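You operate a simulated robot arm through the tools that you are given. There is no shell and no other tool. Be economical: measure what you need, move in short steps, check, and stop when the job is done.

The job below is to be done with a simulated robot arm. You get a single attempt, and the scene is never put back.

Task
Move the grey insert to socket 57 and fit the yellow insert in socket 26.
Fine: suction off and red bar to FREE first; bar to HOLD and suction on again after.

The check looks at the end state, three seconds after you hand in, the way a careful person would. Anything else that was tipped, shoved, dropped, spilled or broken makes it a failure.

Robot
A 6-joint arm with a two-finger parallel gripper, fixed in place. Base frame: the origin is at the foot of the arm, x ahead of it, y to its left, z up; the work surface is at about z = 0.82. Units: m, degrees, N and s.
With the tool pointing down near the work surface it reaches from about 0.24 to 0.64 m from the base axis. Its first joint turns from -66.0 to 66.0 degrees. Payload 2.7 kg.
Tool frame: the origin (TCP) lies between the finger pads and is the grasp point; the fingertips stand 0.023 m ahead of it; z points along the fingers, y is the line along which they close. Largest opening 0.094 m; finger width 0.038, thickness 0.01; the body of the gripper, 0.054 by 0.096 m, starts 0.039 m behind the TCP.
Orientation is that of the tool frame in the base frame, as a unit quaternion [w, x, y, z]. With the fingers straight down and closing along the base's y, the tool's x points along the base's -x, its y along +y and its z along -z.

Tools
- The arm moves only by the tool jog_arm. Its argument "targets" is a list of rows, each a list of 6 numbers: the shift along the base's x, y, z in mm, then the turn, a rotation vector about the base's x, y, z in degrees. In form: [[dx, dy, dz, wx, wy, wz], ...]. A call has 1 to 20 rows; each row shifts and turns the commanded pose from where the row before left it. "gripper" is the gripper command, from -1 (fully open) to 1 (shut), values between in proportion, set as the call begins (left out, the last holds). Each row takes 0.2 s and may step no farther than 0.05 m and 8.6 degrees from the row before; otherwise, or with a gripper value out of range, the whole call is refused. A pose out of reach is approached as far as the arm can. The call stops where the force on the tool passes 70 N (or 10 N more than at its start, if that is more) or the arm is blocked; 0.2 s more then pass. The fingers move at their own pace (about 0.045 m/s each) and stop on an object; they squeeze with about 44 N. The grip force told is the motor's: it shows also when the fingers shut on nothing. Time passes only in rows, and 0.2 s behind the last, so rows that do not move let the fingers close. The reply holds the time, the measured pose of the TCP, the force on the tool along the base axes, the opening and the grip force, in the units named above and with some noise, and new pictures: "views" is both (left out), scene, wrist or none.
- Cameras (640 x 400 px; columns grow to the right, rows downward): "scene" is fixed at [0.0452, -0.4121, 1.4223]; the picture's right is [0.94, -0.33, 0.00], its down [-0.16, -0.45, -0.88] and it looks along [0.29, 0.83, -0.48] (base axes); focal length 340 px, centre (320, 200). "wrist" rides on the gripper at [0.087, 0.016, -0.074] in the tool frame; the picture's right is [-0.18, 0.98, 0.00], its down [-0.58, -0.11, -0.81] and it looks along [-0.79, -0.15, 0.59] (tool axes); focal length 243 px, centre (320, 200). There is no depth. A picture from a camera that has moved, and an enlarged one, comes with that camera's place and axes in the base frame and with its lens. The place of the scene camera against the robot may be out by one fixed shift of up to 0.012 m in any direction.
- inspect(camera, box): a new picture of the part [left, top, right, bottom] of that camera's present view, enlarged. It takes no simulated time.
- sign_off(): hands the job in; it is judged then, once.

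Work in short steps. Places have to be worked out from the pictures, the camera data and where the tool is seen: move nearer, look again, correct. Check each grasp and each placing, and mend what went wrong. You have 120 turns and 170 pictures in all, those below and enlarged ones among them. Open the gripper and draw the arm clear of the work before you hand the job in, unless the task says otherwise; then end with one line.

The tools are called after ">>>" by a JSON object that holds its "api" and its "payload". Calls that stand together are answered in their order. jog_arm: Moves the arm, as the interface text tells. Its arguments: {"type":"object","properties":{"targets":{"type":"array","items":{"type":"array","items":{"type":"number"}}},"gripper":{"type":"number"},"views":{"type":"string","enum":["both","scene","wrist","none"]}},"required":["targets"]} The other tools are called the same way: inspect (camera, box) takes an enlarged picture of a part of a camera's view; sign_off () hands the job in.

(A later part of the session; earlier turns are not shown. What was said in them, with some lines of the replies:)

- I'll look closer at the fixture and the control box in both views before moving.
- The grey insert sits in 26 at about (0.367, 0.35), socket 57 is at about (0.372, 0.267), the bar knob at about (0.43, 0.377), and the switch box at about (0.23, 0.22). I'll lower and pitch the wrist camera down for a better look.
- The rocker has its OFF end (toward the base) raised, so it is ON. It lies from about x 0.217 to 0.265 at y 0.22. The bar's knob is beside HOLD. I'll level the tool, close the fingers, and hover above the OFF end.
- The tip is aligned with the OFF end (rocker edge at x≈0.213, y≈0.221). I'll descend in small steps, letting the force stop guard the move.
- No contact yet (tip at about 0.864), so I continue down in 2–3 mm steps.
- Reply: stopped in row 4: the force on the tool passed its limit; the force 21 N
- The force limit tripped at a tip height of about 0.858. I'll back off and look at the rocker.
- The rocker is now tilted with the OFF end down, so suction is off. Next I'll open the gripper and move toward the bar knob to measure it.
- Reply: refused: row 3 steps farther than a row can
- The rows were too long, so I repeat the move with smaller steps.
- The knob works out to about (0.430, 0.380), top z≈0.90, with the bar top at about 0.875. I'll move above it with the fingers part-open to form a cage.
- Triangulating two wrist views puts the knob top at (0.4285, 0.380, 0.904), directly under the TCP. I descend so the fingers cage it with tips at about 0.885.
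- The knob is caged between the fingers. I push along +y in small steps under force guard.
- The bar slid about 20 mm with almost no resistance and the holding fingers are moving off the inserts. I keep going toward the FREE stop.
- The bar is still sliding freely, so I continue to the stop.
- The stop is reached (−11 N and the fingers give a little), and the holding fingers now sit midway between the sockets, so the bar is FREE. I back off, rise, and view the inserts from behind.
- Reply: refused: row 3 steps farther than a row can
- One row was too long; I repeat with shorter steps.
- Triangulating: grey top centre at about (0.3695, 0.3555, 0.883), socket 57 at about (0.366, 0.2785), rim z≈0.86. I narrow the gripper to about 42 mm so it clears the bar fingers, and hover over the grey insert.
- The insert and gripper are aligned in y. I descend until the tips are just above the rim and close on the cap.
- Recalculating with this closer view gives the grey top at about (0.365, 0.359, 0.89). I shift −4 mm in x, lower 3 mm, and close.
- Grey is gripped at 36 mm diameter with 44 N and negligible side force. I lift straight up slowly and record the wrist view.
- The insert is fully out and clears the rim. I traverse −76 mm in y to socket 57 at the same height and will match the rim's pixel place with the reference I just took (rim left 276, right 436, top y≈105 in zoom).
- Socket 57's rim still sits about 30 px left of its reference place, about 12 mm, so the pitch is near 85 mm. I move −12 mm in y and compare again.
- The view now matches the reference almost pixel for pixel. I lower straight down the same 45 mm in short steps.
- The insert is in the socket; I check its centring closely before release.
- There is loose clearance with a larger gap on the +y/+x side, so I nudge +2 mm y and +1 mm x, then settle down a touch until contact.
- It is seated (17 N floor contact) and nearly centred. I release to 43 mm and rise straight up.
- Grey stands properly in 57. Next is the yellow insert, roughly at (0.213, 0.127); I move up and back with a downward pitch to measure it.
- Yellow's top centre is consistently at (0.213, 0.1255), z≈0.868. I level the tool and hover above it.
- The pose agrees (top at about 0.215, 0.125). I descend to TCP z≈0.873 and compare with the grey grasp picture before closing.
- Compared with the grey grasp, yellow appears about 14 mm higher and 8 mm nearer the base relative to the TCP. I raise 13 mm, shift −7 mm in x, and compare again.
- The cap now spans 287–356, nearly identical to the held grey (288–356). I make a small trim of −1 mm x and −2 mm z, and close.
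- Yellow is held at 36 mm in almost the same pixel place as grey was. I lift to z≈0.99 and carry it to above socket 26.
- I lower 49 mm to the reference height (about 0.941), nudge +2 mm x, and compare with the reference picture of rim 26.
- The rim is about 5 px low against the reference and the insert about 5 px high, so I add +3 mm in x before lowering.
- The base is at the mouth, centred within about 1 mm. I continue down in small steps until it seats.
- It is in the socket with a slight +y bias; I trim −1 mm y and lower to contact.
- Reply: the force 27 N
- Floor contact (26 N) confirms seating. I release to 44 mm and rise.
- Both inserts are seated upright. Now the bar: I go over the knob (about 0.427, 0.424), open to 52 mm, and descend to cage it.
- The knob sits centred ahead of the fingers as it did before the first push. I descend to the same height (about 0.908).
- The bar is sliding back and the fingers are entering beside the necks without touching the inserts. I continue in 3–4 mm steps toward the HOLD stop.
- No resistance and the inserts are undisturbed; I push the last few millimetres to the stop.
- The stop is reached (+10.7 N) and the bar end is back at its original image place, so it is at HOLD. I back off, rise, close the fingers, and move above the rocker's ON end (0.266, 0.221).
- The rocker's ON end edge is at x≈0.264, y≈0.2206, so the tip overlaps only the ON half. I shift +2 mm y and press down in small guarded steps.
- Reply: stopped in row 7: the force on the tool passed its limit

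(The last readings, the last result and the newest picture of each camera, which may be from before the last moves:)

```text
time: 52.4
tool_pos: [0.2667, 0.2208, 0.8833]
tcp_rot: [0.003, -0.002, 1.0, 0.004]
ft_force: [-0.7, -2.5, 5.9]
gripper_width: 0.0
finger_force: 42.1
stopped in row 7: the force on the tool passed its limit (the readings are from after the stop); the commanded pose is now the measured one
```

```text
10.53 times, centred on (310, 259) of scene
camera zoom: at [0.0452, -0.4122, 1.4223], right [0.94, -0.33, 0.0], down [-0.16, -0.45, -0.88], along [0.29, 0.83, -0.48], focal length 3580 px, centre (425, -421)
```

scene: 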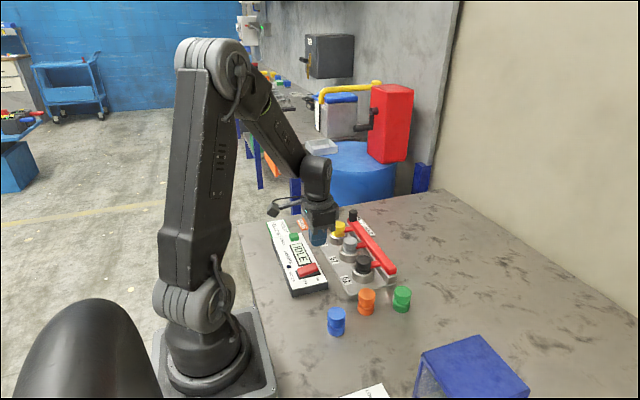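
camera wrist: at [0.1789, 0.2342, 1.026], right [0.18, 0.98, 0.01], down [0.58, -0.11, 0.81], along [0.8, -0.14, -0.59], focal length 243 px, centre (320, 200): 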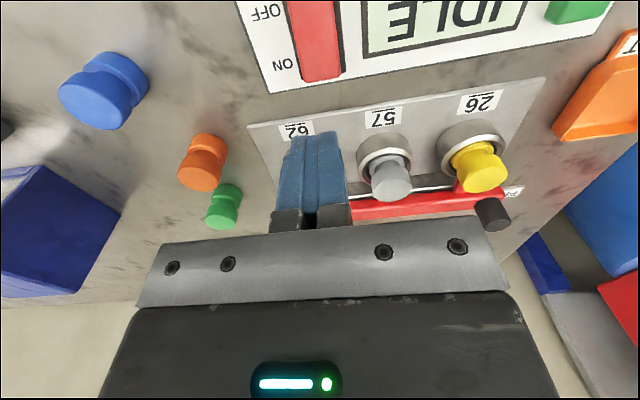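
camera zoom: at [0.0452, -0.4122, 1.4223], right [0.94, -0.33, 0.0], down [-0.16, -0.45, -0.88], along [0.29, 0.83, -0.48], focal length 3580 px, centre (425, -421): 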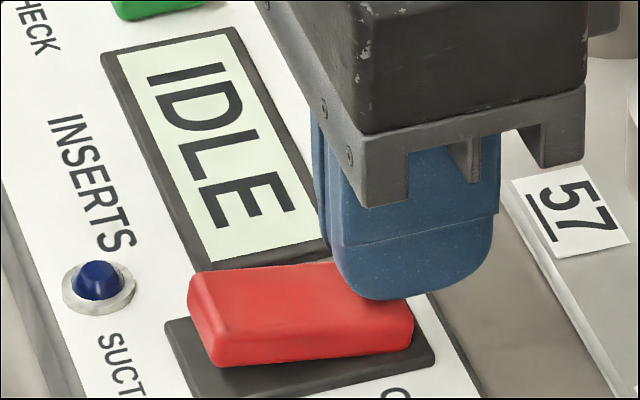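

The rocker has tipped back to ON (same shape as at the start). I lift off, retreat, and verify everything.

>>> {"api": "jog_arm", "payload": {"targets": [[0, 0, 30, 0, 0, 0], [0, 0, 40, 0, 0, 0], [0, 0, 40, 0, 0, 0], [-20, 0, 40, 0, 8, 0], [-20, 0, 40, 0, 8, 0], [0, 0, 40, 0, 8, 0], [0, 0, 0, 0, 0, 0], [0, 0, 0, 0, 0, 0]], "gripper": -1}}

>>> {"api": "inspect", "payload": {"camera": "scene", "box": [280, 240, 340, 278]}}

>>> {"api": "inspect", "payload": {"camera": "scene", "box": [250, 200, 420, 306]}}

>>> {"api": "inspect", "payload": {"camera": "wrist", "box": [240, 0, 480, 150]}}

```text
time: 54.2
tool_pos: [0.2295, 0.2248, 1.1139]
tcp_rot: [-0.206, -0.001, 0.979, 0.004]
ft_force: [-0.1, -0.5, 0.0]
gripper_width: 0.0939
finger_force: 0.0
camera wrist: at [0.1801, 0.2398, 1.2162], right [0.17, 0.98, -0.07], down [0.86, -0.11, 0.5], along [0.49, -0.14, -0.86], focal length 243 px, centre (320, 200)
```

scene: 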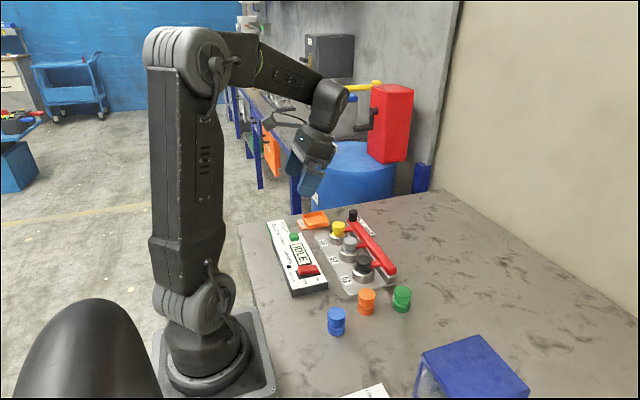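
wrist: 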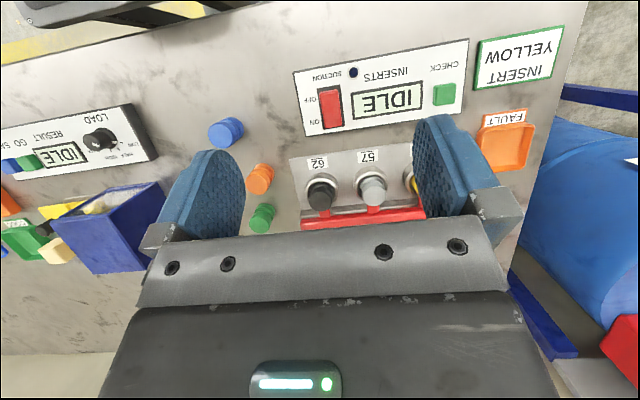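

```text
10.53 times, centred on (310, 259) of scene
camera zoom: at [0.0452, -0.4121, 1.4223], right [0.94, -0.33, 0.0], down [-0.16, -0.45, -0.88], along [0.29, 0.83, -0.48], focal length 3580 px, centre (425, -421)
```

zoom: 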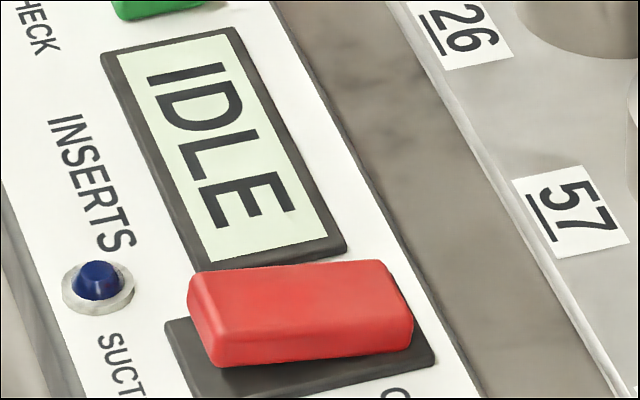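

```text
3.76 times, centred on (335, 253) of scene
camera zoom: at [0.0452, -0.4121, 1.4223], right [0.94, -0.33, 0.0], down [-0.16, -0.45, -0.88], along [0.29, 0.83, -0.48], focal length 1281 px, centre (264, 0)
```

zoom: 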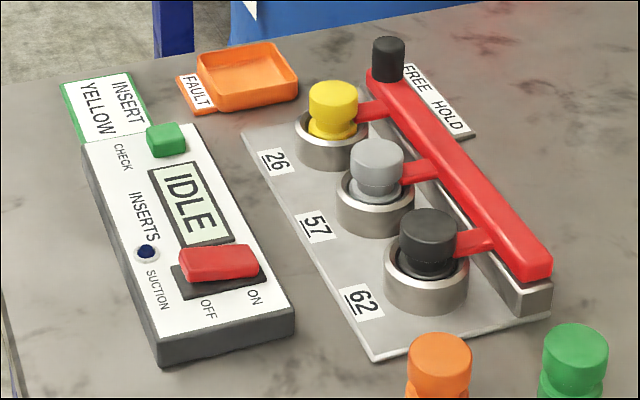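

```text
2.67 times, centred on (360, 75) of wrist
camera zoom: at [0.1801, 0.2398, 1.2162], right [0.17, 0.98, -0.07], down [0.86, -0.11, 0.5], along [0.49, -0.14, -0.86], focal length 647 px, centre (213, 533)
```

zoom: 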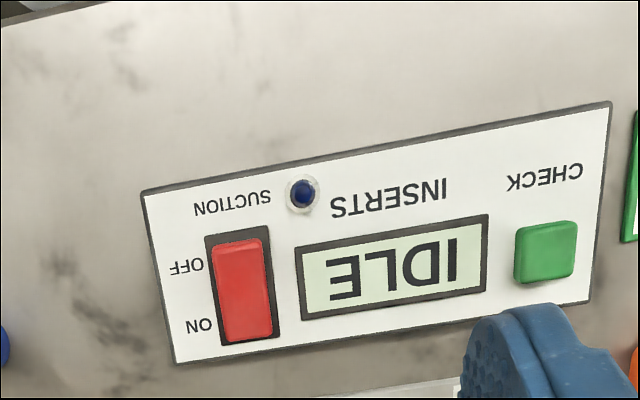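

Everything matches the goal: yellow is in 26, grey in 57, the bar is at HOLD and the switch is ON. The gripper is open, the arm is clear and nothing else has moved, so I hand in.

>>> {"api": "sign_off", "payload": {}}

```text
The job is handed in.
```

The grey insert is in socket 57 and the yellow insert is in socket 26. Suction was off and the bar at FREE during the moves; the bar is now back at HOLD and suction back on, judged by the rocker because the lamp looked the same on and off.
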